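You operate a simulated robot arm through the tools that you are given. There is no shell and no other tool. Be economical: measure what you need, move in short steps, check, and stop when the job is done.

Carry out the task below with a simulated robot arm. There is one attempt and no reset: what you move stays moved.

JOB
Measure slot profile No 73 in the caliper, then try the slot gauge in it and sort it.
Fine: long green tray if the gauge goes in, else long red tray; gauge back in its rest, caliper jaw open. Set down upright: slot gauge.

Only the result counts: the job must be done as asked and must still hold three seconds after the hand-in. Knocking over, shifting, dropping, spilling or breaking anything else fails it.

ROBOT AND FRAMES
A 6-joint arm with a two-finger parallel gripper on a trunk, on a base that drives. Base frame: it is fixed to the floor where the robot stands at the start and does not move with it; the origin is under the middle of the robot, x ahead of it, y to its left, z up; the surface under the hand at the start is at about z = 0.9. Readings come in m, degrees, newtons and seconds.
With the tool pointing down near the work surface it reaches from about 0.34 to 0.88 m from the robot's upright axis, wherever it stands. Its first joint turns from -115.0 to 115.0 degrees. Places, roughly: bed of the caliper [0.5, 0.7, 0.9]; caliper jaw [0.5, 0.8, 0.9]. Payload 3.43 kg.
Tool frame: the origin (TCP) lies between the finger pads and is the grasp point; the fingertips stand 0.034 m ahead of it; z points along the fingers, y is the line along which they close. Largest opening 0.128 m; finger width 0.024, thickness 0.012; the body of the gripper, 0.048 by 0.13 m, starts 0.096 m behind the TCP.
Orientation is that of the tool frame in the base frame, as [roll, pitch, yaw] about the fixed x, y, z axes, in that order (R = Rz(yaw) Ry(pitch) Rx(roll)). With the fingers straight down and closing along the base's y, the tool's x points along the base's -x, its y along +y and its z along -z.

CONTROLS
- The arm moves only by the tool step_arm. Its argument "moves" is a list of rows, each a list of 7 numbers: the shift along the base's x, y, z in m, then the turn, a rotation vector about the base's x, y, z in degrees, then the gripper command, from -1 (fully open) to 1 (shut), values between in proportion. In form: [[dx, dy, dz, rx, ry, rz, claw], ...]. A call has 1 to 20 rows; each row shifts and turns the commanded pose from where the row before left it. A row lasts 0.2 s, in which the tool goes at most 0.05 m and 8.6 degrees; a call with a longer step from one row to the next is refused whole, and so is a gripper value outside its range. A pose out of reach is approached as far as the arm can. The call stops where the force on the tool passes 50 N (or 10 N more than at its start, if that is more) or the arm is blocked; 0.2 s more then pass. The fingers move at their own pace (about 0.108 m/s each) and stop on an object; they squeeze with about 29 N. The grip force told is the motor's: it shows also when the fingers shut on nothing. Time passes only in rows, and 0.2 s behind the last, so rows that do not move let the fingers close. The reply holds the time, the measured pose of the TCP, the force on the tool along the base axes, the opening and the grip force, in the units named above and with some noise, with the torque about the TCP (base axes, N m) and any sound that the robot's microphone picked up, and new pictures: "views" is both (left out), scene, wrist or none.
- Cameras (640 x 400 px; columns grow to the right, rows downward): "scene" is now at [0.0448, 0.214, 1.3058]; the picture's right is [0.22, -0.98, 0.00], its down [-0.37, -0.08, -0.92] and it looks along [0.90, 0.20, -0.38] (base axes); focal length 255 px, centre (320, 200). "wrist" rides on the gripper at [0.076, -0.011, -0.16] in the tool frame; the picture's right is [0.15, 0.99, 0.00], its down [-0.88, 0.13, -0.46] and it looks along [-0.45, 0.07, 0.89] (tool axes); focal length 234 px, centre (320, 200). There is no depth. A picture from a camera that has moved, and an enlarged one, comes with that camera's place and axes in the base frame and with its lens.
- raise_lower(by): slides the trunk up (or, below 0, down) by that many m; the arm and the scene camera ride with it, the base frame stays. It gives what a move gives, with no picture.
- roll_base(legs): drives the robot by 1 to 6 legs, each [ahead, turn to the left] in m and degrees, along the robot's own axes; the way and the turn of a leg run together, so that a leg with both is an arc; at most 1.5 m and 180 degrees a leg. The arm and the cameras ride along, it lands a little off, and it stops where it bumps. It gives what a move gives, and a new picture of the scene camera.
- turn_head(pan, tilt): turns the head with the scene camera to pan (to the left, within 103 degrees either way) and tilt (down, from -29 to 69), counted from straight ahead of the robot. It gives what a move gives, and a new picture of the scene camera.
- zoom(camera, box): a new picture of the part [left, top, right, bottom] of that camera's present view, enlarged. It takes no simulated time.
- hand_in(): hands the job in; it is judged then, once.

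Go step by step. Nothing tells you exact positions but the pictures and the camera data: compare them with the known pose of the tool, close in by small moves and look again before you grip or let go. The budget is 120 turns and 260 pictures, counting those below and the enlarged ones. Unless the task says otherwise, let go and move clear before handing in.

The tools are called as name(argument=value, ...) on one line, values as JSON. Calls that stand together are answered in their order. step_arm: Moves the arm, as the interface text tells. Its arguments: {"type":"object","properties":{"moves":{"type":"array","items":{"type":"array","items":{"type":"number"}}},"views":{"type":"string","enum":["both","scene","wrist","none"]}},"required":["moves"]} The other tools are called the same way: raise_lower (by) slides the trunk up or down; roll_base (legs) drives the base; turn_head (pan, tilt) turns the head that bears the scene camera; zoom (camera, box) takes an enlarged picture of a part of a camera's view; hand_in () hands the job in.

At the start:

```text
t: 0.0
ee_pos: [0.5256, 0.2173, 1.1897]
orientation: [180.0, 0.0, 180.0]
force: [0.7, 0.4, 0.7]
torque: [-0.01, 0.01, 0.03]
grip_width: 0.1279
gripper_force: 0.1
trunk travel left (down, up): [-0.55, 0.24]
robot x, y, heading: [0.0067, -0.0008, 0.0]
head pan, tilt: [12.5, 22.5]
```

scene: 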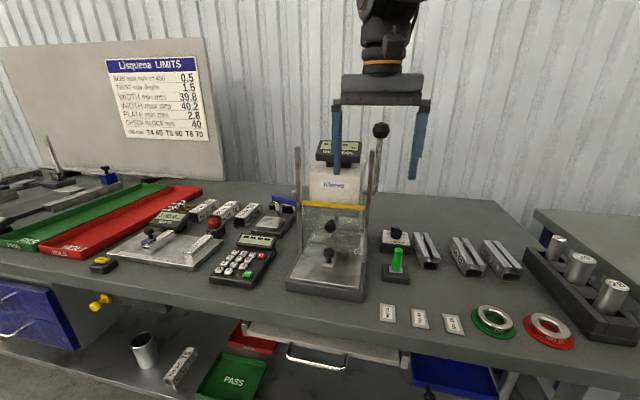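
wrist: 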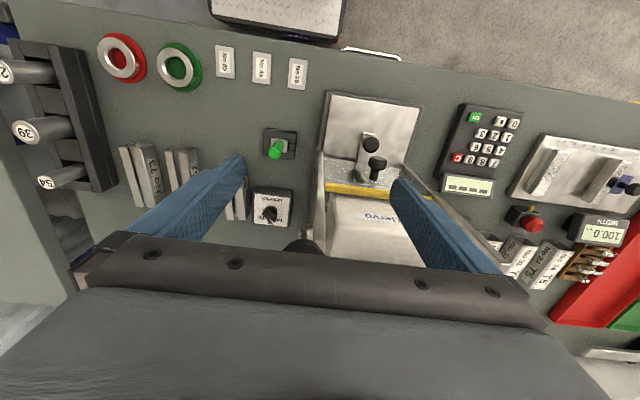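

I see a bench with a caliper on the left, a press in the middle, and profiles and a green-handled gauge on the right. I'll zoom in to identify each of them.

zoom(camera="scene", box=[360, 210, 560, 335])

zoom(camera="scene", box=[80, 180, 300, 300])

zoom(camera="wrist", box=[80, 120, 320, 270])

zoom(camera="scene", box=[90, 40, 230, 150])

```text
3.20 times, centred on (460, 272) of scene
camera zoom: at [0.0448, 0.214, 1.3058], right [0.22, -0.98, 0.0], down [-0.37, -0.08, -0.92], along [0.9, 0.2, -0.38], focal length 817 px, centre (-128, -32)
```

zoom: 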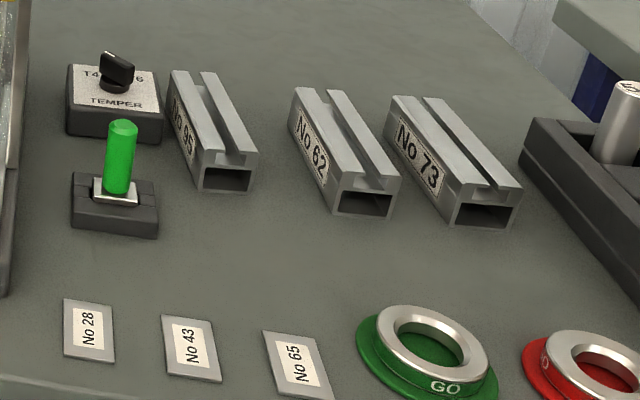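

```text
2.91 times, centred on (190, 240) of scene
camera zoom: at [0.0448, 0.214, 1.3058], right [0.22, -0.98, 0.0], down [-0.37, -0.08, -0.92], along [0.9, 0.2, -0.38], focal length 743 px, centre (698, 84)
```

zoom: 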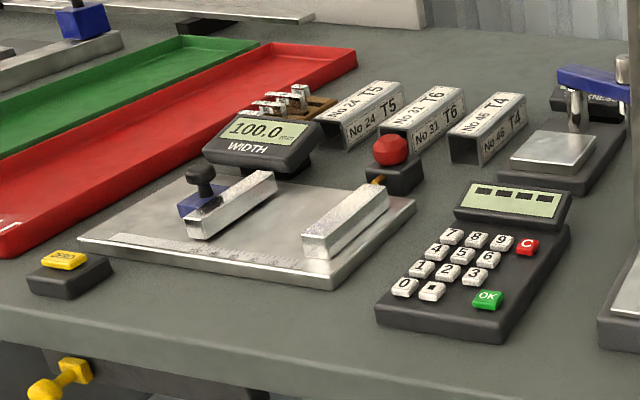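

```text
2.67 times, centred on (200, 195) of wrist
camera zoom: at [0.4487, 0.2048, 1.3499], right [-0.15, 0.99, 0.0], down [0.88, 0.13, 0.46], along [0.45, 0.07, -0.89], focal length 624 px, centre (640, 213)
```

zoom: 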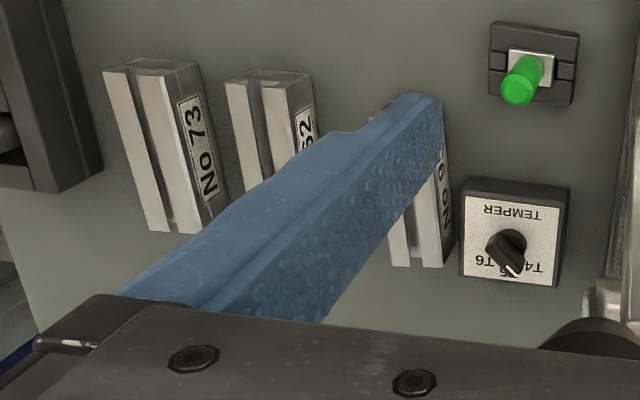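

```text
3.64 times, centred on (160, 95) of scene
camera zoom: at [0.0448, 0.214, 1.3058], right [0.22, -0.98, 0.0], down [-0.37, -0.08, -0.92], along [0.9, 0.2, -0.38], focal length 929 px, centre (902, 582)
```

zoom: 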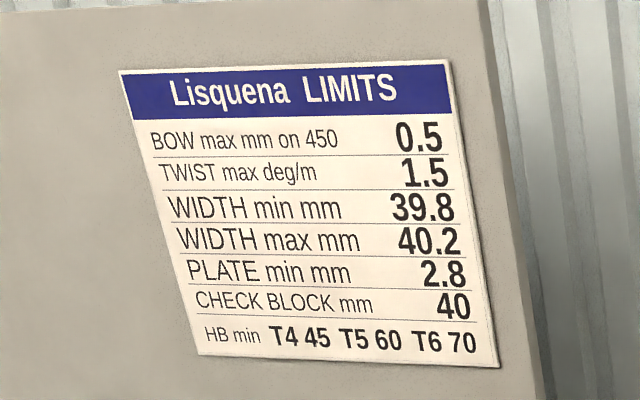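

The No 73 profile is the rightmost of the three, the green-handled piece is the slot gauge, and the caliper is on the left with its jaw open (100.0). I'll lift clear of the press lever, then move over profile 73.

step_arm(moves=[[0, 0, 0.04, 0, 0, 0, -1], [0, 0, 0.04, 0, 0, 0, -1], [0, 0, 0.04, 0, 0, 0, -1], [0, -0.05, 0, 0, 0, 0, -1], [0, -0.05, 0, 0, 0, 0, -1], [0, -0.05, 0, 0, 0, 0, -1], [0, -0.05, 0, 0, 0, 0, -1], [0.02, -0.05, 0, 0, 0, 0, -1], [0.0, -0.05, -0.03, 0, 0, 0, -1], [0.0, 0, -0.04, 0, 0, 0, -1], [0.0, 0, -0.04, 0, 0, 0, -1], [0.0, 0, -0.04, 0, 0, 0, -1]])

```text
refused: row 8 steps farther than a row can; nothing moved
```

I'll repeat the same path with smaller steps.

step_arm(moves=[[0, 0, 0.04, 0, 0, 0, -1], [0, 0, 0.04, 0, 0, 0, -1], [0, 0, 0.04, 0, 0, 0, -1], [0, -0.05, 0, 0, 0, 0, -1], [0, -0.05, 0, 0, 0, 0, -1], [0, -0.05, 0, 0, 0, 0, -1], [0, -0.05, 0, 0, 0, 0, -1], [0.02, -0.045, 0, 0, 0, 0, -1], [0.0, -0.04, -0.03, 0, 0, 0, -1], [0.0, 0, -0.04, 0, 0, 0, -1], [0.0, 0, -0.04, 0, 0, 0, -1], [0.0, 0, -0.04, 0, 0, 0, -1]])

```text
t: 2.6
ee_pos: [0.545, -0.0676, 1.1596]
orientation: [-180.0, 0.0, -179.9]
force: [0.1, -0.6, 0.6]
torque: [0.0, -0.02, 0.01]
grip_width: 0.1279
gripper_force: 0.0
trunk travel left (down, up): [-0.55, 0.24]
robot x, y, heading: [0.001, -0.0005, 0.1]
head pan, tilt: [12.5, 22.5]
camera scene: at [0.0446, 0.214, 1.3058], right [0.22, -0.98, 0.0], down [-0.37, -0.08, -0.92], along [0.9, 0.2, -0.38], focal length 255 px, centre (320, 200)
camera wrist: at [0.4684, -0.079, 1.3193], right [-0.15, 0.99, 0.0], down [0.88, 0.13, 0.46], along [0.45, 0.07, -0.89], focal length 234 px, centre (320, 200)
```

scene: 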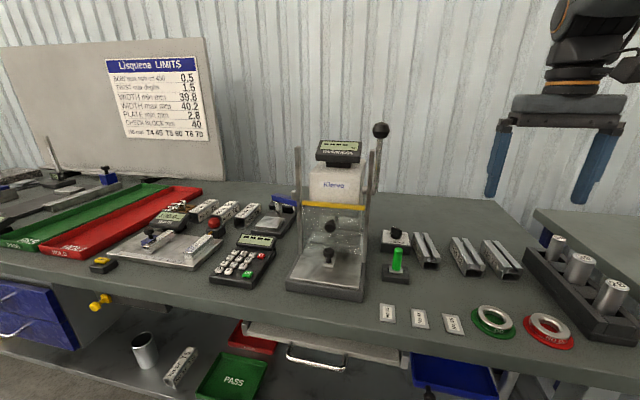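
wrist: 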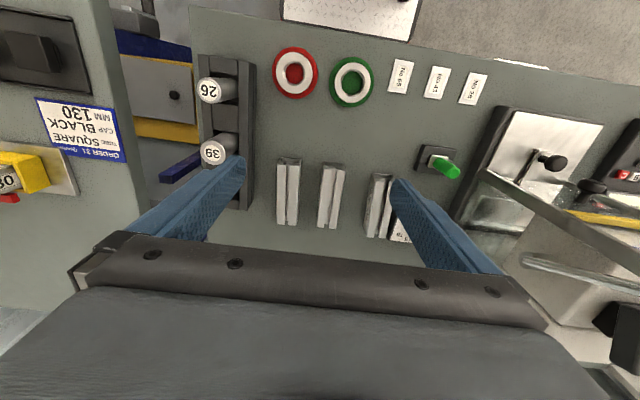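

zoom(camera="wrist", box=[240, 130, 400, 230])

```text
4.00 times, centred on (320, 180) of wrist
camera zoom: at [0.4684, -0.079, 1.3193], right [-0.15, 0.99, 0.0], down [0.88, 0.13, 0.46], along [0.45, 0.07, -0.89], focal length 937 px, centre (320, 280)
```

zoom: 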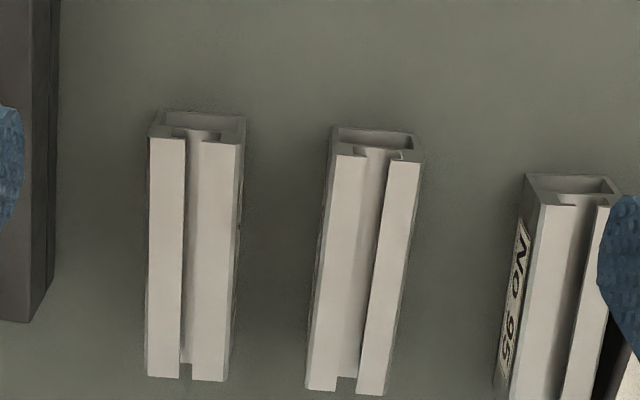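

Profile 73 comes out at about (0.663, -0.110), turned 3°, 120 mm long and about 40 mm high. I'll go above it with the opening narrowed.

step_arm(moves=[[0.04, -0.014, 0, 0, 0, 3.1, -0.1], [0.04, -0.014, 0, 0, 0, 0, -0.1], [0.038, -0.0144, 0, 0, 0, 0, -0.1], [0, 0, -0.04, 0, 0, 0, -0.1], [0, 0, -0.04, 0, 0, 0, -0.1], [0, 0, -0.04, 0, 0, 0, -0.1], [0, 0, -0.02, 0, 0, 0, -0.1]])

```text
t: 4.2
ee_pos: [0.6623, -0.1106, 1.0196]
orientation: [-179.9, 0.0, -176.8]
force: [-0.4, 0.2, -0.5]
torque: [-0.01, -0.01, -0.01]
grip_width: 0.0702
gripper_force: 0.0
trunk travel left (down, up): [-0.55, 0.24]
robot x, y, heading: [0.0, 0.0013, -0.1]
head pan, tilt: [12.5, 22.5]
camera scene: at [0.0447, 0.214, 1.3058], right [0.22, -0.98, 0.0], down [-0.37, -0.08, -0.92], along [0.9, 0.2, -0.38], focal length 255 px, centre (320, 200)
camera wrist: at [0.5866, -0.1269, 1.1796], right [-0.2, 0.98, 0.0], down [0.87, 0.18, 0.46], along [0.45, 0.09, -0.89], focal length 234 px, centre (320, 200)
```

scene: 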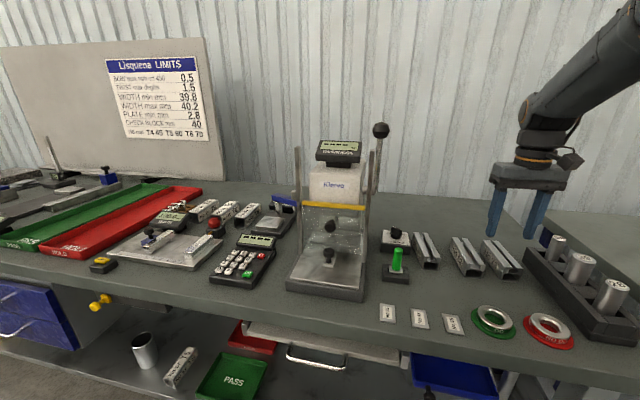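
wrist: 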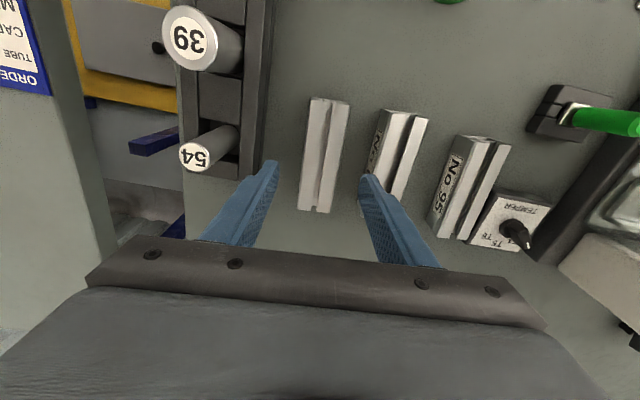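

The estimate is confirmed: the profile sits between the fingers. I'll go down and grip it.

step_arm(moves=[[0, 0.0006, -0.03, 0, 0, 0.6, -0.1], [0, 0, -0.03, 0, 0, 0, -0.1], [0, 0, -0.0196, 0, 0, 0, -0.1], [0, 0, 0, 0, 0, 0, 0.6], [0, 0, 0, 0, 0, 0, 0.6], [0, 0, 0, 0, 0, 0, 0.6]])

```text
t: 5.6
ee_pos: [0.6628, -0.1094, 0.9399]
orientation: [-180.0, 0.0, -176.3]
force: [-0.9, 0.9, 0.1]
torque: [0.01, 0.1, -0.02]
grip_width: 0.0398
gripper_force: 28.6
trunk travel left (down, up): [-0.55, 0.24]
robot x, y, heading: [-0.0023, 0.0032, 0.2]
head pan, tilt: [12.5, 22.5]
camera scene: at [0.0448, 0.214, 1.3058], right [0.22, -0.98, 0.0], down [-0.37, -0.08, -0.92], along [0.9, 0.2, -0.38], focal length 255 px, centre (320, 200)
camera wrist: at [0.5869, -0.127, 1.1002], right [-0.21, 0.98, 0.0], down [0.87, 0.19, 0.46], along [0.45, 0.1, -0.89], focal length 234 px, centre (320, 200)
```

scene: 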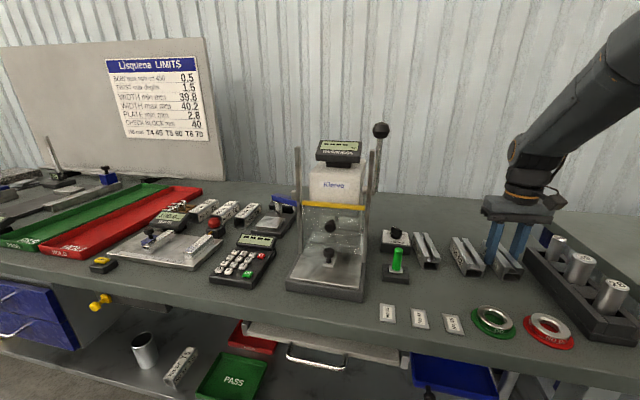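
wrist: 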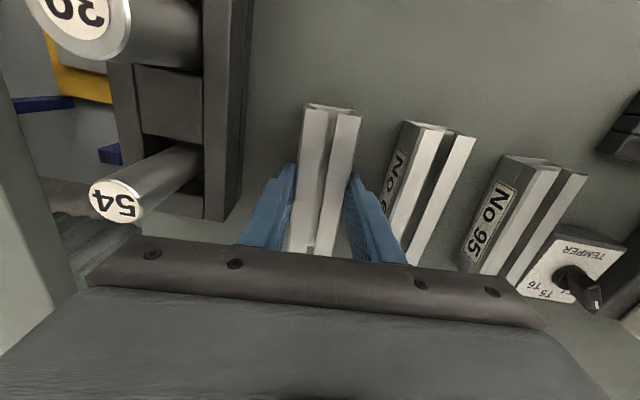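

Gripped at 39.8 mm. I'll lift it and pull the arm in before driving.

step_arm(moves=[[0, 0, 0.03, 0, 0, 0, 0.6], [0, 0, 0.04, 0, 0, 0, 0.6], [0, 0, 0.05, 0, 0, 0, 0.6], [0, 0, 0.05, 0, 0, 0, 0.6], [0, 0, 0.05, 0, 0, 0, 0.6], [-0.03, 0.01, 0.03, 0, 0, 0, 0.6], [-0.04, 0.02, 0, 0, 0, 0, 0.6], [-0.04, 0.02, 0, 0, 0, 0, 0.6], [-0.04, 0.02, 0, 0, 0, 0, 0.6], [-0.04, 0.02, 0, 0, 0, 0, 0.6], [-0.04, 0.02, 0, 0, 0, 0, 0.6]], views="wrist")

roll_base(legs=[[-0.3, 0], [0, 90], [0.6, 0], [0, -90], [0.3, 0]])

```text
t: 8.0
ee_pos: [0.433, 0.001, 1.189]
orientation: [-179.9, 0.0, -176.3]
force: [1.1, -0.1, -2.4]
torque: [0.01, 0.05, -0.02]
grip_width: 0.0398
gripper_force: 28.1
trunk travel left (down, up): [-0.55, 0.24]
robot x, y, heading: [0.0032, -0.0018, -0.2]
head pan, tilt: [12.5, 22.5]
camera wrist: at [0.3582, -0.017, 1.3494], right [-0.21, 0.98, 0.0], down [0.87, 0.19, 0.46], along [0.44, 0.1, -0.89], focal length 234 px, centre (320, 200)
```

wrist: 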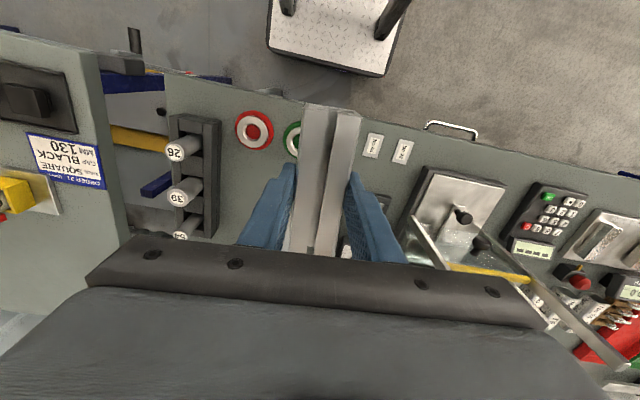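

```text
t: 22.3
ee_pos: [0.4332, 0.6044, 1.1902]
orientation: [-180.0, 0.0, -176.3]
force: [0.2, -0.6, -2.4]
torque: [0.02, 0.01, 0.05]
grip_width: 0.04
gripper_force: 28.9
trunk travel left (down, up): [-0.55, 0.24]
robot x, y, heading: [0.0026, 0.6, -0.1]
head pan, tilt: [12.5, 22.5]
camera scene: at [0.0456, 0.8168, 1.3058], right [0.22, -0.98, 0.0], down [-0.37, -0.08, -0.92], along [0.9, 0.2, -0.38], focal length 255 px, centre (320, 200)
```

scene: 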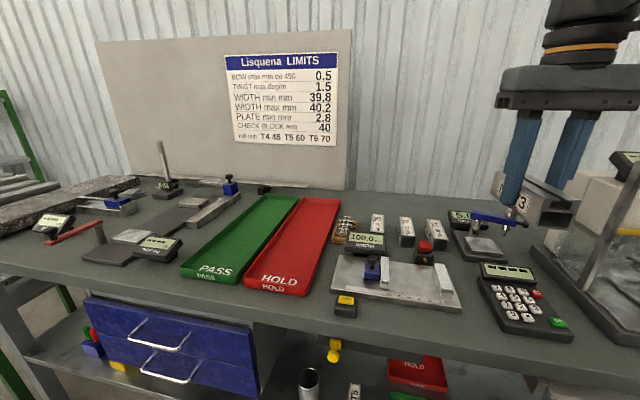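

The drive went well and the caliper is now right ahead. I'll zoom in on it.

zoom(camera="scene", box=[310, 210, 480, 316])

zoom(camera="wrist", box=[0, 0, 640, 400])

```text
3.76 times, centred on (395, 263) of scene
camera zoom: at [0.0456, 0.8168, 1.3058], right [0.22, -0.98, 0.0], down [-0.37, -0.08, -0.92], along [0.9, 0.2, -0.38], focal length 961 px, centre (38, -37)
```

zoom: 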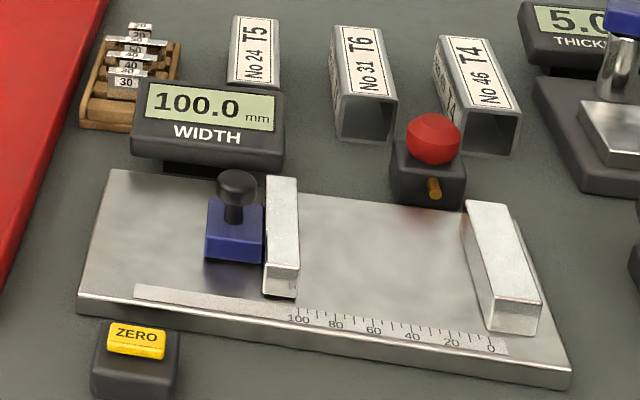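

```text
1.00 times, centred on (320, 200) of wrist (not enlarged: the box is as wide or as high as the picture)
camera zoom: at [0.3588, 0.586, 1.3498], right [-0.21, 0.98, 0.0], down [0.87, 0.19, 0.46], along [0.45, 0.1, -0.89], focal length 234 px, centre (320, 200)
```

zoom: 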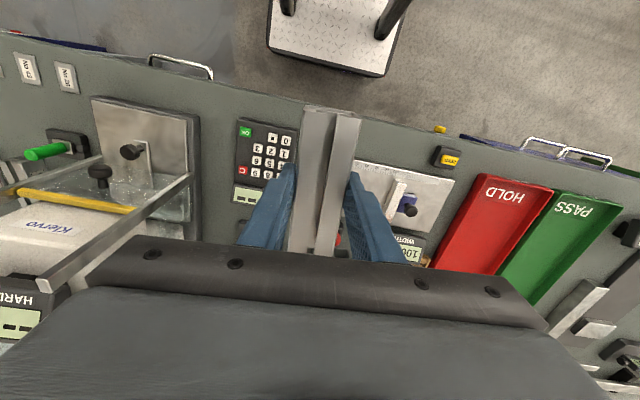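

The caliper bed top is at z≈0.916, the jaw faces at y≈0.664 (fixed) and 0.766 (moving), and x runs 0.50–0.595. I'll move the profile over the gap and check.

step_arm(moves=[[0.03, 0.03, 0, 0, 0, -2, 0.6], [0.03, 0.03, 0, 0, 0, -2, 0.6], [0.03, 0.03, 0, 0, 0, 0, 0.6], [0.0218, 0.0176, 0, 0, 0, 0, 0.6], [0, 0, -0.04, 0, 0, 0, 0.6], [0, 0, -0.04, 0, 0, 0, 0.6], [0, 0, -0.04, 0, 0, 0, 0.6], [0, 0, -0.04, 0, 0, 0, 0.6], [0, 0, 0, 0, 0, 0, 0.6]])

zoom(camera="scene", box=[310, 190, 494, 305])

```text
t: 24.3
ee_pos: [0.5458, 0.7093, 1.03]
orientation: [-180.0, -0.1, 179.7]
force: [-0.5, 0.5, -2.1]
torque: [0.0, -0.02, 0.02]
grip_width: 0.0399
gripper_force: 29.0
trunk travel left (down, up): [-0.55, 0.24]
robot x, y, heading: [0.0035, 0.6008, 0.2]
head pan, tilt: [12.5, 22.5]
camera scene: at [0.0456, 0.8169, 1.3058], right [0.22, -0.98, 0.0], down [-0.37, -0.08, -0.92], along [0.9, 0.2, -0.38], focal length 255 px, centre (320, 200)
camera wrist: at [0.4703, 0.6985, 1.1895], right [-0.14, 0.99, 0.0], down [0.88, 0.13, 0.46], along [0.45, 0.06, -0.89], focal length 234 px, centre (320, 200)
```

scene: 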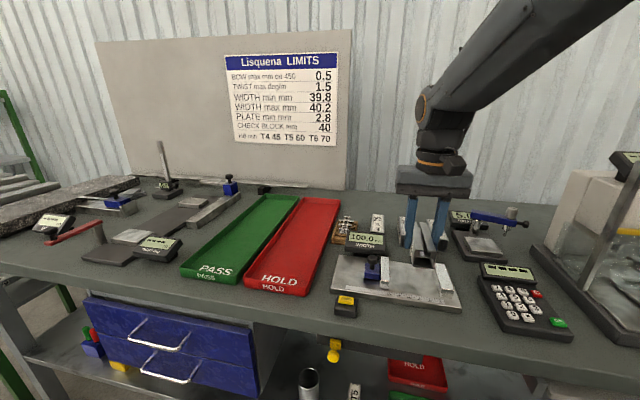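
wrist: 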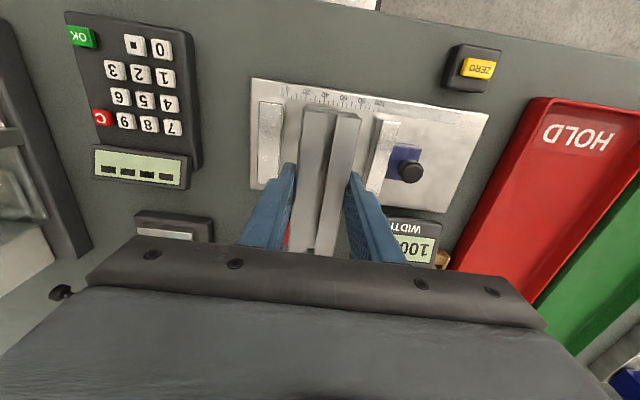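

```text
3.48 times, centred on (402, 248) of scene
camera zoom: at [0.0456, 0.8169, 1.3058], right [0.22, -0.98, 0.0], down [-0.37, -0.08, -0.92], along [0.9, 0.2, -0.38], focal length 888 px, centre (35, 35)
```

zoom: 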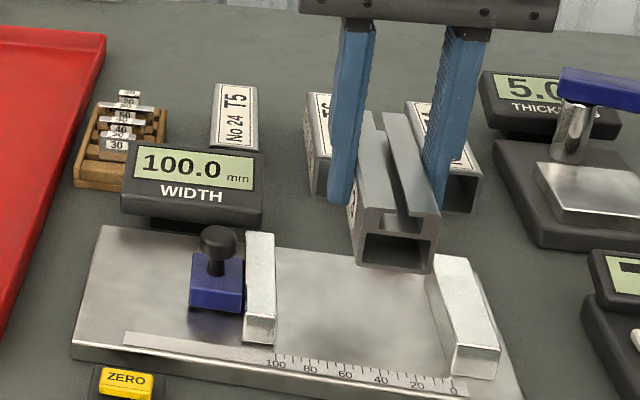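

The check agrees: the jaw gap's centre is at y≈0.714. I'll lower the profile to the bed.

step_arm(moves=[[0, 0.003, -0.03, 0, 0, 0, 0.6], [0, 0, -0.025, 0, 0, 0, 0.6], [0, 0, -0.01, 0, 0, 0, 0.6], [0, 0, -0.005, 0, 0, 0, 0.6], [0, 0, -0.002, 0, 0, 0, 0.6]])

zoom(camera="scene", box=[310, 190, 494, 305])

```text
t: 25.5
ee_pos: [0.5462, 0.7135, 0.958]
orientation: [-180.0, 0.0, 179.7]
force: [-0.3, -1.3, -1.7]
torque: [0.01, -0.01, -0.02]
grip_width: 0.0401
gripper_force: 28.0
trunk travel left (down, up): [-0.55, 0.24]
robot x, y, heading: [-0.0002, 0.6014, 0.0]
head pan, tilt: [12.5, 22.5]
camera scene: at [0.0456, 0.8169, 1.3058], right [0.22, -0.98, 0.0], down [-0.37, -0.08, -0.92], along [0.9, 0.2, -0.38], focal length 255 px, centre (320, 200)
camera wrist: at [0.4699, 0.7019, 1.1182], right [-0.14, 0.99, 0.0], down [0.88, 0.13, 0.46], along [0.45, 0.06, -0.89], focal length 234 px, centre (320, 200)
```

scene: 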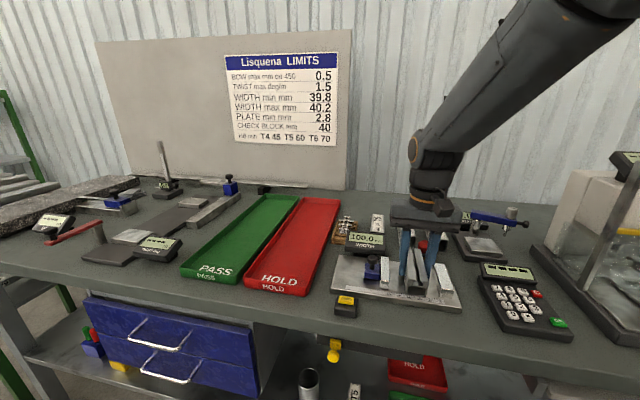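
wrist: 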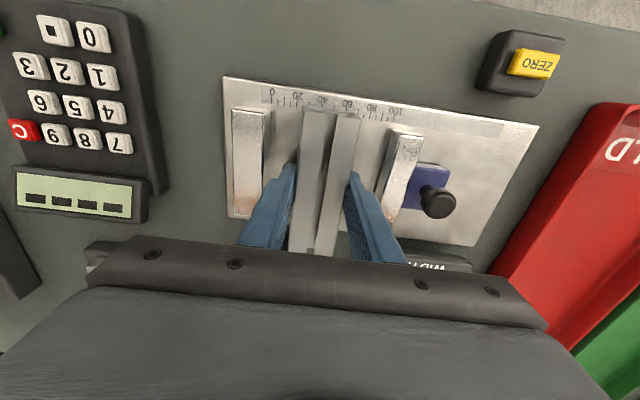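

```text
3.48 times, centred on (402, 248) of scene
camera zoom: at [0.0456, 0.8169, 1.3058], right [0.22, -0.98, 0.0], down [-0.37, -0.08, -0.92], along [0.9, 0.2, -0.38], focal length 888 px, centre (35, 35)
```

zoom: 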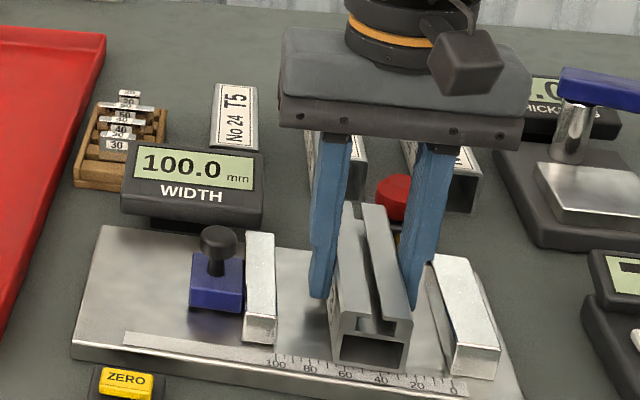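

There's no contact force yet, so I'll feel for the bed in small steps.

step_arm(moves=[[0, 0, -0.001, 0, 0, 0, 0.6], [0, 0, -0.001, 0, 0, 0, 0.6]], views="none")

step_arm(moves=[[0, 0, -0.001, 0, 0, 0, 0.6], [0, 0, -0.001, 0, 0, 0, 0.6]], views="none")

```text
t: 26.1
ee_pos: [0.5461, 0.7132, 0.956]
orientation: [180.0, 0.0, 179.7]
force: [0.7, 0.1, -1.4]
torque: [-0.01, -0.02, 0.01]
grip_width: 0.0397
gripper_force: 29.2
trunk travel left (down, up): [-0.55, 0.24]
robot x, y, heading: [-0.0016, 0.6007, -0.3]
head pan, tilt: [12.5, 22.5]
```

```text
t: 26.7
ee_pos: [0.5464, 0.7132, 0.9545]
orientation: [-180.0, 0.1, 179.7]
force: [-1.9, -0.8, 22.1]
torque: [-0.02, 0.03, 0.02]
grip_width: 0.0399
gripper_force: 29.0
trunk travel left (down, up): [-0.55, 0.24]
robot x, y, heading: [0.003, 0.6034, 0.2]
head pan, tilt: [12.5, 22.5]
```

Contact is felt. I'll open a little, raise the arm straight up, then look at the knob.

step_arm(moves=[[0, 0, 0.001, 0, 0, 0, 0.5], [0, 0, 0, 0, 0, 0, 0.12], [0, 0, 0, 0, 0, 0, 0.12], [0, 0, 0.03, 0, 0, 0, 0.12], [0, 0, 0.04, 0, 0, 0, 0.12], [0, 0, 0.04, 0, 0, 0, 0.12], [0, 0, 0.04, 0, 0, 0, 0.12], [0, 0.04, 0, 0, 0, 0, 0.12], [0, 0.04, 0, 0, 0, 0, 0.12], [-0.02, 0.0, 0, 0, 0, 0, 0.12]])

zoom(camera="scene", box=[310, 190, 494, 305])

zoom(camera="wrist", box=[160, 90, 400, 240])

```text
t: 28.9
ee_pos: [0.5272, 0.7952, 1.1046]
orientation: [-179.9, 0.1, 179.7]
force: [0.0, 0.2, -0.4]
torque: [0.02, 0.02, 0.02]
grip_width: 0.0563
gripper_force: 0.2
trunk travel left (down, up): [-0.55, 0.24]
robot x, y, heading: [-0.0014, 0.6019, 0.0]
head pan, tilt: [12.5, 22.5]
camera scene: at [0.0459, 0.8168, 1.3058], right [0.22, -0.98, 0.0], down [-0.37, -0.08, -0.92], along [0.9, 0.2, -0.38], focal length 255 px, centre (320, 200)
camera wrist: at [0.4502, 0.7833, 1.2653], right [-0.14, 0.99, 0.0], down [0.88, 0.13, 0.46], along [0.45, 0.06, -0.89], focal length 234 px, centre (320, 200)
```

scene: 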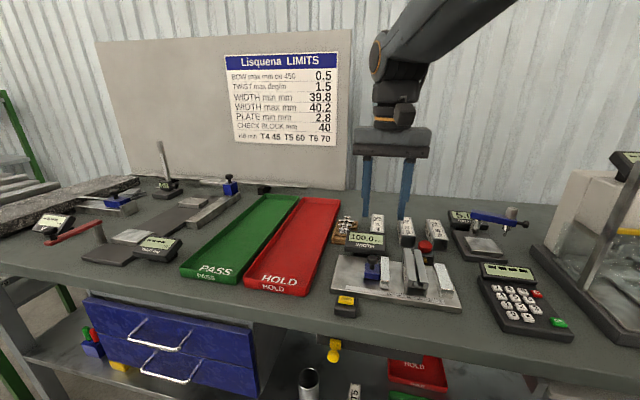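
wrist: 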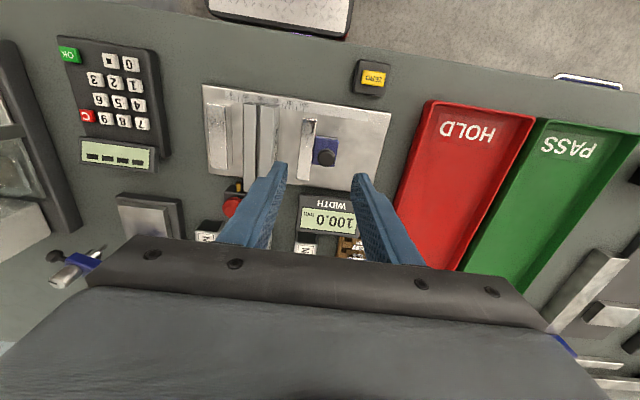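

```text
3.48 times, centred on (402, 248) of scene
camera zoom: at [0.0459, 0.8168, 1.3058], right [0.22, -0.98, 0.0], down [-0.37, -0.08, -0.92], along [0.9, 0.2, -0.38], focal length 888 px, centre (35, 35)
```

zoom: 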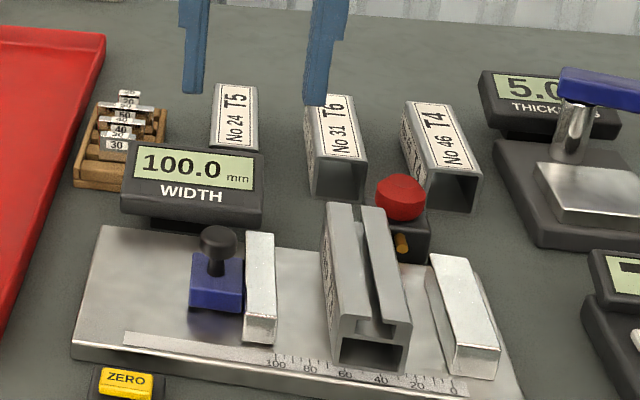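

```text
2.67 times, centred on (280, 165) of wrist
camera zoom: at [0.4502, 0.7833, 1.2653], right [-0.14, 0.99, 0.0], down [0.88, 0.13, 0.46], along [0.45, 0.06, -0.89], focal length 624 px, centre (427, 293)
```

zoom: 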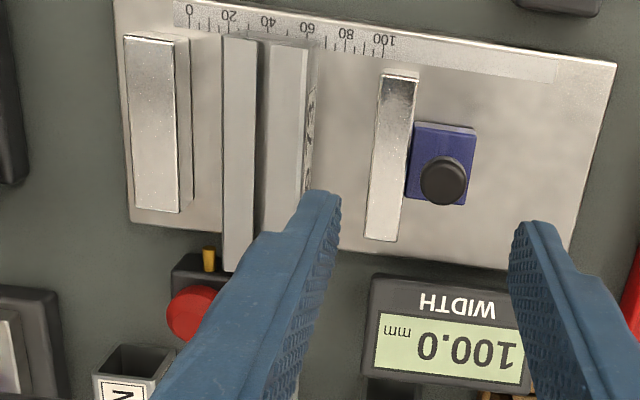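

The profile stands between the jaws, and the knob is at about (0.539, 0.804) with its top at z≈0.967. I'll descend with the fingers around the knob.

step_arm(moves=[[0.012, 0.009, -0.03, 0, 0, 0, 0.12], [0, 0, -0.04, 0, 0, 0, 0.12], [0, 0, -0.03, 0, 0, 0, 0.12], [0, 0, -0.01, 0, 0, 0, 0.12], [0, 0, 0, 0, 0, 0, 0.12]])

zoom(camera="scene", box=[310, 190, 494, 305])

```text
t: 30.1
ee_pos: [0.5377, 0.8034, 0.9939]
orientation: [179.9, 0.0, 179.7]
force: [0.0, 0.1, 0.5]
torque: [-0.02, 0.03, -0.01]
grip_width: 0.0564
gripper_force: 0.1
trunk travel left (down, up): [-0.55, 0.24]
robot x, y, heading: [0.0002, 0.603, -0.0]
head pan, tilt: [12.5, 22.5]
camera scene: at [0.0456, 0.8169, 1.3058], right [0.22, -0.98, 0.0], down [-0.37, -0.08, -0.92], along [0.9, 0.2, -0.38], focal length 255 px, centre (320, 200)
camera wrist: at [0.4616, 0.7914, 1.1545], right [-0.14, 0.99, 0.0], down [0.88, 0.13, 0.46], along [0.45, 0.06, -0.89], focal length 234 px, centre (320, 200)
```

scene: 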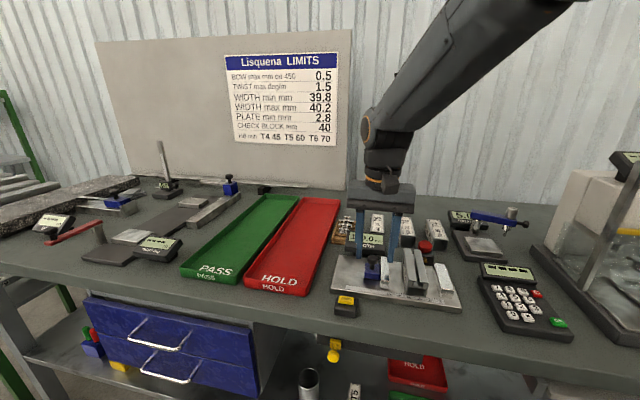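
wrist: 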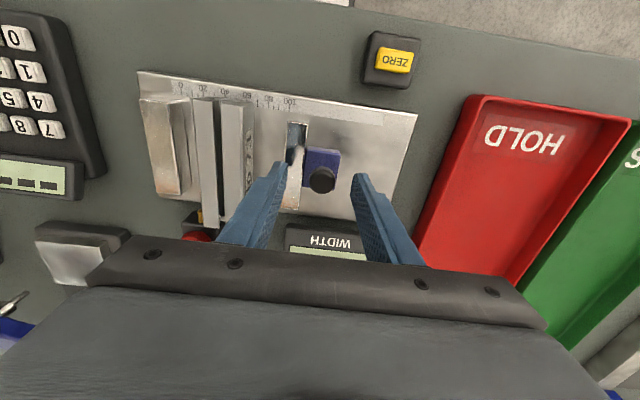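

```text
3.48 times, centred on (402, 248) of scene
camera zoom: at [0.0456, 0.8169, 1.3058], right [0.22, -0.98, 0.0], down [-0.37, -0.08, -0.92], along [0.9, 0.2, -0.38], focal length 888 px, centre (35, 35)
```

zoom: 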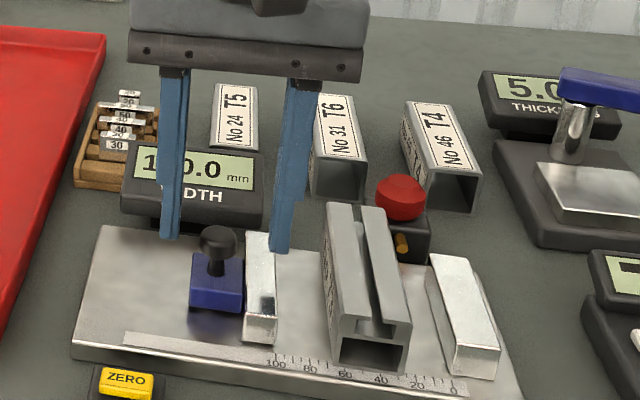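

The knob is centred between the fingers. I'll go down another 10 mm and grip it.

step_arm(moves=[[0, 0, -0.011, 0, 0, 0, 0.12], [0, 0, 0, 0, 0, 0, 0.8], [0, 0, 0, 0, 0, 0, 0.8], [0, 0, 0, 0, 0, 0, 0.8]], views="scene")

```text
t: 31.1
ee_pos: [0.5395, 0.803, 0.9836]
orientation: [-180.0, 0.0, 179.7]
force: [0.3, 0.4, -0.1]
torque: [0.02, -0.09, -0.01]
grip_width: 0.0232
gripper_force: 45.2
trunk travel left (down, up): [-0.55, 0.24]
robot x, y, heading: [0.0005, 0.6003, 0.1]
head pan, tilt: [12.5, 22.5]
camera scene: at [0.0457, 0.8169, 1.3058], right [0.22, -0.98, 0.0], down [-0.37, -0.08, -0.92], along [0.9, 0.2, -0.38], focal length 255 px, centre (320, 200)
```

scene: 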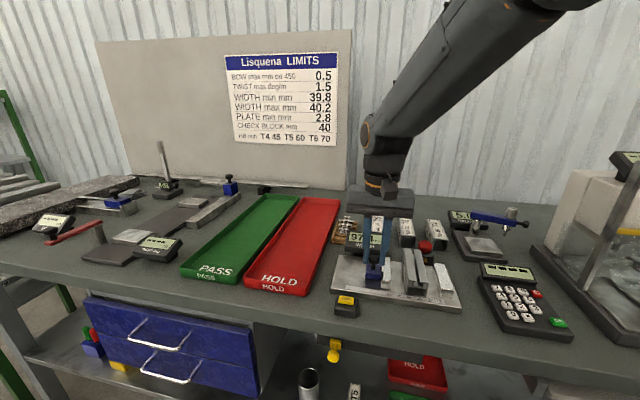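

Knob gripped. I'll slide the jaw toward the fixed one.

step_arm(moves=[[0, -0.01, 0, 0, 0, 0, 0.8], [0, -0.01, 0, 0, 0, 0, 0.8], [0, -0.01, 0, 0, 0, 0, 0.8], [0, -0.01, 0, 0, 0, 0, 0.8], [0, -0.005, 0, 0, 0, 0, 0.8], [0, -0.005, 0, 0, 0, 0, 0.8]], views="scene")

zoom(camera="scene", box=[310, 190, 494, 305])

```text
t: 32.5
ee_pos: [0.5381, 0.752, 0.9841]
orientation: [-180.0, 0.0, 179.6]
force: [3.2, 1.3, -6.4]
torque: [0.02, -0.56, -0.02]
grip_width: 0.023
gripper_force: 45.5
trunk travel left (down, up): [-0.55, 0.24]
robot x, y, heading: [0.0042, 0.6022, -0.1]
head pan, tilt: [12.5, 22.5]
camera scene: at [0.046, 0.817, 1.3057], right [0.22, -0.98, 0.0], down [-0.37, -0.08, -0.92], along [0.9, 0.2, -0.38], focal length 255 px, centre (320, 200)
```

scene: 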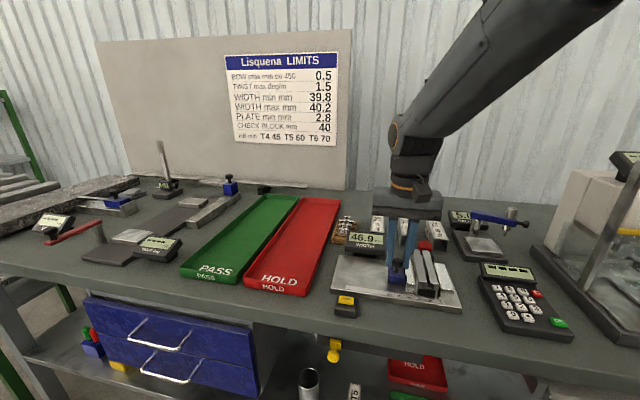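

```text
3.48 times, centred on (402, 248) of scene
camera zoom: at [0.046, 0.817, 1.3057], right [0.22, -0.98, 0.0], down [-0.37, -0.08, -0.92], along [0.9, 0.2, -0.38], focal length 888 px, centre (35, 35)
```

zoom: 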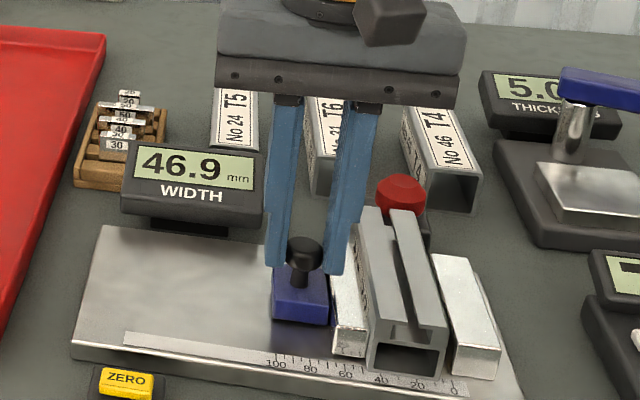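

46.9 mm now, and the profile is nearly against the fixed jaw. I'll close the rest gently.

step_arm(moves=[[0, -0.004, 0, 0, 0, 0, 0.8], [0, -0.002, 0, 0, 0, 0, 0.8], [0, -0.001, 0, 0, 0, 0, 0.8], [0, 0, 0, 0, 0, 0, 0.8]], views="none")

zoom(camera="scene", box=[310, 190, 494, 305])

```text
t: 33.5
ee_pos: [0.5383, 0.746, 0.9844]
orientation: [-179.9, 0.1, 179.8]
force: [3.0, 1.4, -4.4]
torque: [0.06, -0.26, 0.0]
grip_width: 0.0235
gripper_force: 44.4
trunk travel left (down, up): [-0.55, 0.24]
robot x, y, heading: [0.0002, 0.6035, -0.1]
head pan, tilt: [12.5, 22.5]
```

```text
3.48 times, centred on (402, 248) of scene
camera zoom: at [0.0458, 0.817, 1.3058], right [0.22, -0.98, 0.0], down [-0.37, -0.08, -0.92], along [0.9, 0.2, -0.38], focal length 888 px, centre (35, 35)
```

zoom: 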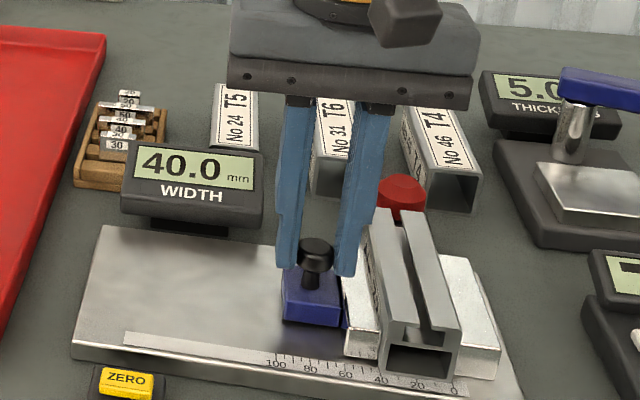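

It reads 40.0. I'll press slightly to confirm firm contact.

step_arm(moves=[[0, -0.001, 0, 0, 0, 0, 0.8], [0, -0.001, 0, 0, 0, 0, 0.8], [0, 0, 0, 0, 0, 0, 0.8]], views="none")

zoom(camera="scene", box=[310, 190, 494, 305])

```text
t: 34.3
ee_pos: [0.5387, 0.7458, 0.9843]
orientation: [-179.9, 0.0, 179.8]
force: [2.1, 14.1, -3.4]
torque: [0.43, 0.4, 0.0]
grip_width: 0.0233
gripper_force: 45.9
trunk travel left (down, up): [-0.55, 0.24]
robot x, y, heading: [0.0002, 0.6036, -0.1]
head pan, tilt: [12.5, 22.5]
```

```text
3.48 times, centred on (402, 248) of scene
camera zoom: at [0.0456, 0.8176, 1.3057], right [0.22, -0.98, 0.0], down [-0.37, -0.08, -0.92], along [0.9, 0.2, -0.38], focal length 888 px, centre (35, 35)
```

zoom: 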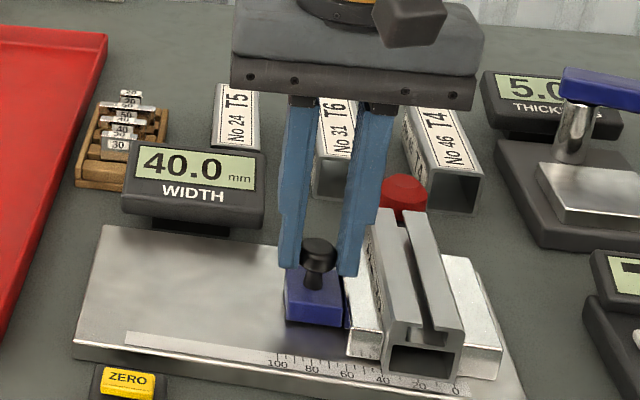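

Width measured: 40.0 mm, firm contact and within the limits. I'll let go of the knob, retract, and drive back so the gauge is straight ahead.

step_arm(moves=[[0, 0.0015, 0, 0, 0, 0, 0.8], [0, 0, 0, 0, 0, 0, 0.48], [0, 0, 0, 0, 0, 0, 0.48], [0, 0, 0.03, 0, 0, 0, 0.48], [0, 0, 0.04, 0, 0, 0, 0.48], [0, 0, 0.05, 0, 0, 0, 0.48], [0, 0, 0.05, 0, 0, 0, 0.48], [0, 0, 0.05, 0, 0, 0, 0.48], [-0.05, 0, 0, 0, 0, 0, 0.48], [-0.05, -0.01, 0, 0, 0, 0, 0.48], [-0.02, -0.04, 0, 0, 0, 0, 0.48], [0, -0.05, 0, 0, 0, 0, 0.48], [0, -0.05, 0, 0, 0, 0, 0.48]], views="scene")

zoom(camera="scene", box=[310, 190, 494, 305])

roll_base(legs=[[-0.3, 0], [0, 90], [-0.42, 0], [0, -90], [0.3, 0]])

```text
refused: row 10 steps farther than a row can; nothing moved
```

```text
3.48 times, centred on (402, 248) of scene
camera zoom: at [0.0456, 0.8176, 1.3057], right [0.22, -0.98, 0.0], down [-0.37, -0.08, -0.92], along [0.9, 0.2, -0.38], focal length 888 px, centre (35, 35)
```

zoom: 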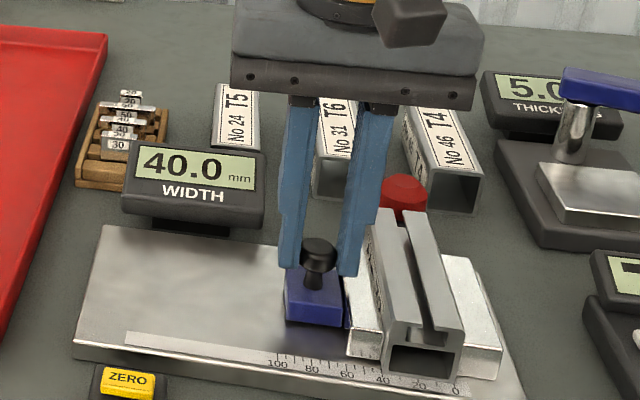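

```text
t: 47.8
ee_pos: [0.519, 0.3344, 0.9834]
orientation: [-179.8, -1.0, -179.7]
force: [-8.1, -1.0, 3.2]
torque: [-0.05, -0.51, -0.18]
grip_width: 0.0129
gripper_force: 0.2
trunk travel left (down, up): [-0.55, 0.24]
robot x, y, heading: [-0.0091, 0.1864, 0.9]
head pan, tilt: [12.5, 22.5]
stopped in leg 5: the force on the tool passed its limit at 70 N (the readings are from after the stop); the commanded pose is now the measured one
camera scene: at [0.033, 0.4027, 1.3058], right [0.23, -0.97, 0.0], down [-0.37, -0.09, -0.92], along [0.9, 0.21, -0.38], focal length 255 px, centre (320, 200)
```

scene: 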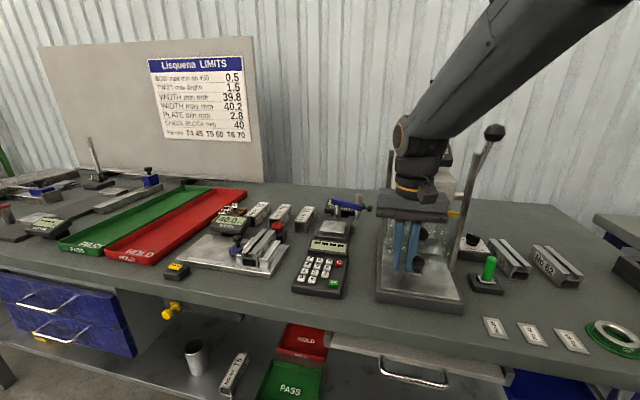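

My error: those calls depended on each other, the arm row was refused, and the base drove while still holding the knob. The hand slipped off the knob and then touched the press. I'll inspect both before moving again.

zoom(camera="scene", box=[160, 190, 320, 290])

zoom(camera="scene", box=[340, 120, 530, 320])

zoom(camera="wrist", box=[0, 0, 640, 400])

```text
4.00 times, centred on (240, 240) of scene
camera zoom: at [0.033, 0.4027, 1.3058], right [0.23, -0.97, 0.0], down [-0.37, -0.09, -0.92], along [0.9, 0.21, -0.38], focal length 1022 px, centre (640, 40)
```

zoom: 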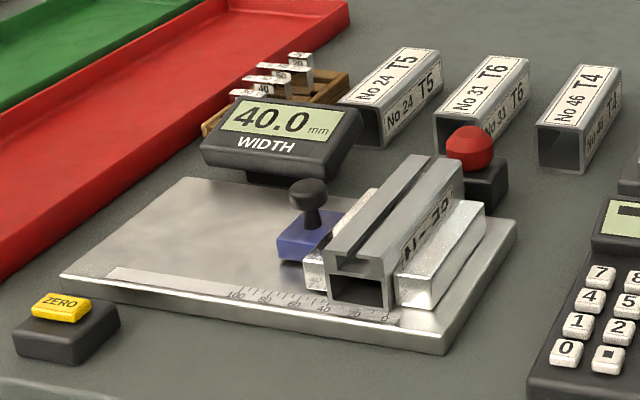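

```text
2.00 times, centred on (435, 220) of scene
camera zoom: at [0.033, 0.4027, 1.3058], right [0.23, -0.97, 0.0], down [-0.37, -0.09, -0.92], along [0.9, 0.21, -0.38], focal length 511 px, centre (90, 160)
```

zoom: 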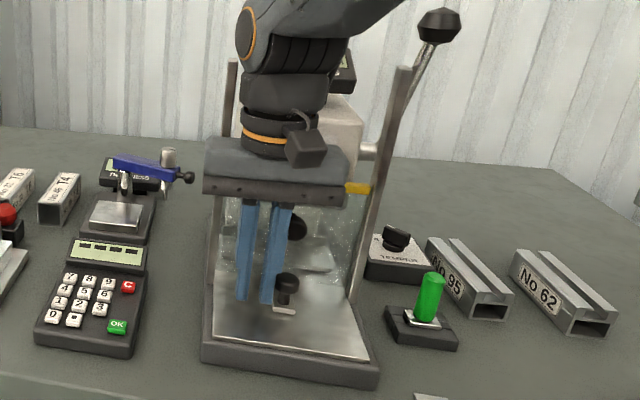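

```text
1.00 times, centred on (320, 200) of wrist (not enlarged: the box is as wide or as high as the picture)
camera zoom: at [0.4465, 0.3235, 1.1441], right [-0.15, 0.99, 0.0], down [0.89, 0.14, 0.44], along [0.43, 0.07, -0.9], focal length 234 px, centre (320, 200)
```

zoom: 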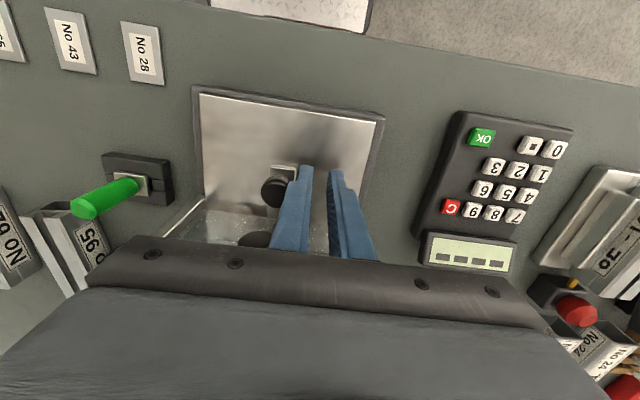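

Luckily, the caliper still holds the profile at 40.0, and the press and gauge look undisturbed. I'll back the hand straight out the way it came, then lift.

step_arm(moves=[[-0.01, 0, 0, 0, 0, 0, 0.8], [-0.03, 0, 0, 0, 0, 0, 0.8], [-0.04, 0, 0, 0, 0, 0, 0.8], [-0.03, 0, 0, 0, 0, 0, 0.8]])

```text
t: 48.8
ee_pos: [0.4105, 0.3363, 0.9823]
orientation: [-179.8, -1.1, -179.7]
force: [0.8, -0.3, 0.0]
torque: [-0.03, 0.04, 0.01]
grip_width: 0.0131
gripper_force: 0.0
trunk travel left (down, up): [-0.55, 0.24]
robot x, y, heading: [-0.0074, 0.1857, 0.8]
head pan, tilt: [12.5, 22.5]
camera scene: at [0.0341, 0.4028, 1.3058], right [0.23, -0.97, 0.0], down [-0.37, -0.09, -0.92], along [0.9, 0.21, -0.38], focal length 255 px, centre (320, 200)
camera wrist: at [0.3375, 0.3241, 1.1432], right [-0.15, 0.99, 0.0], down [0.89, 0.14, 0.44], along [0.43, 0.07, -0.9], focal length 234 px, centre (320, 200)
```

scene: 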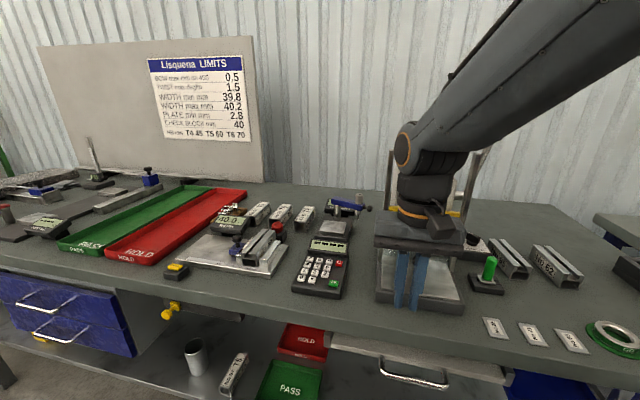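
wrist: 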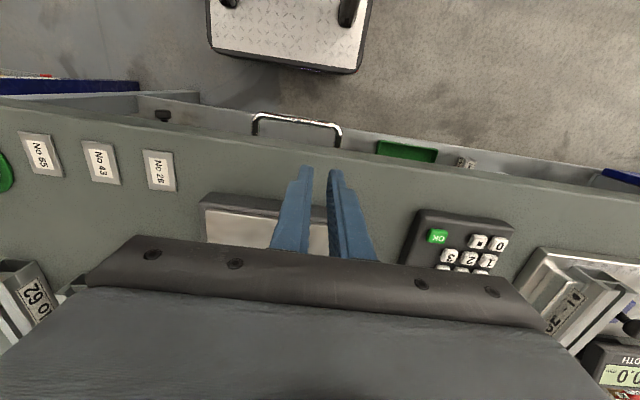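

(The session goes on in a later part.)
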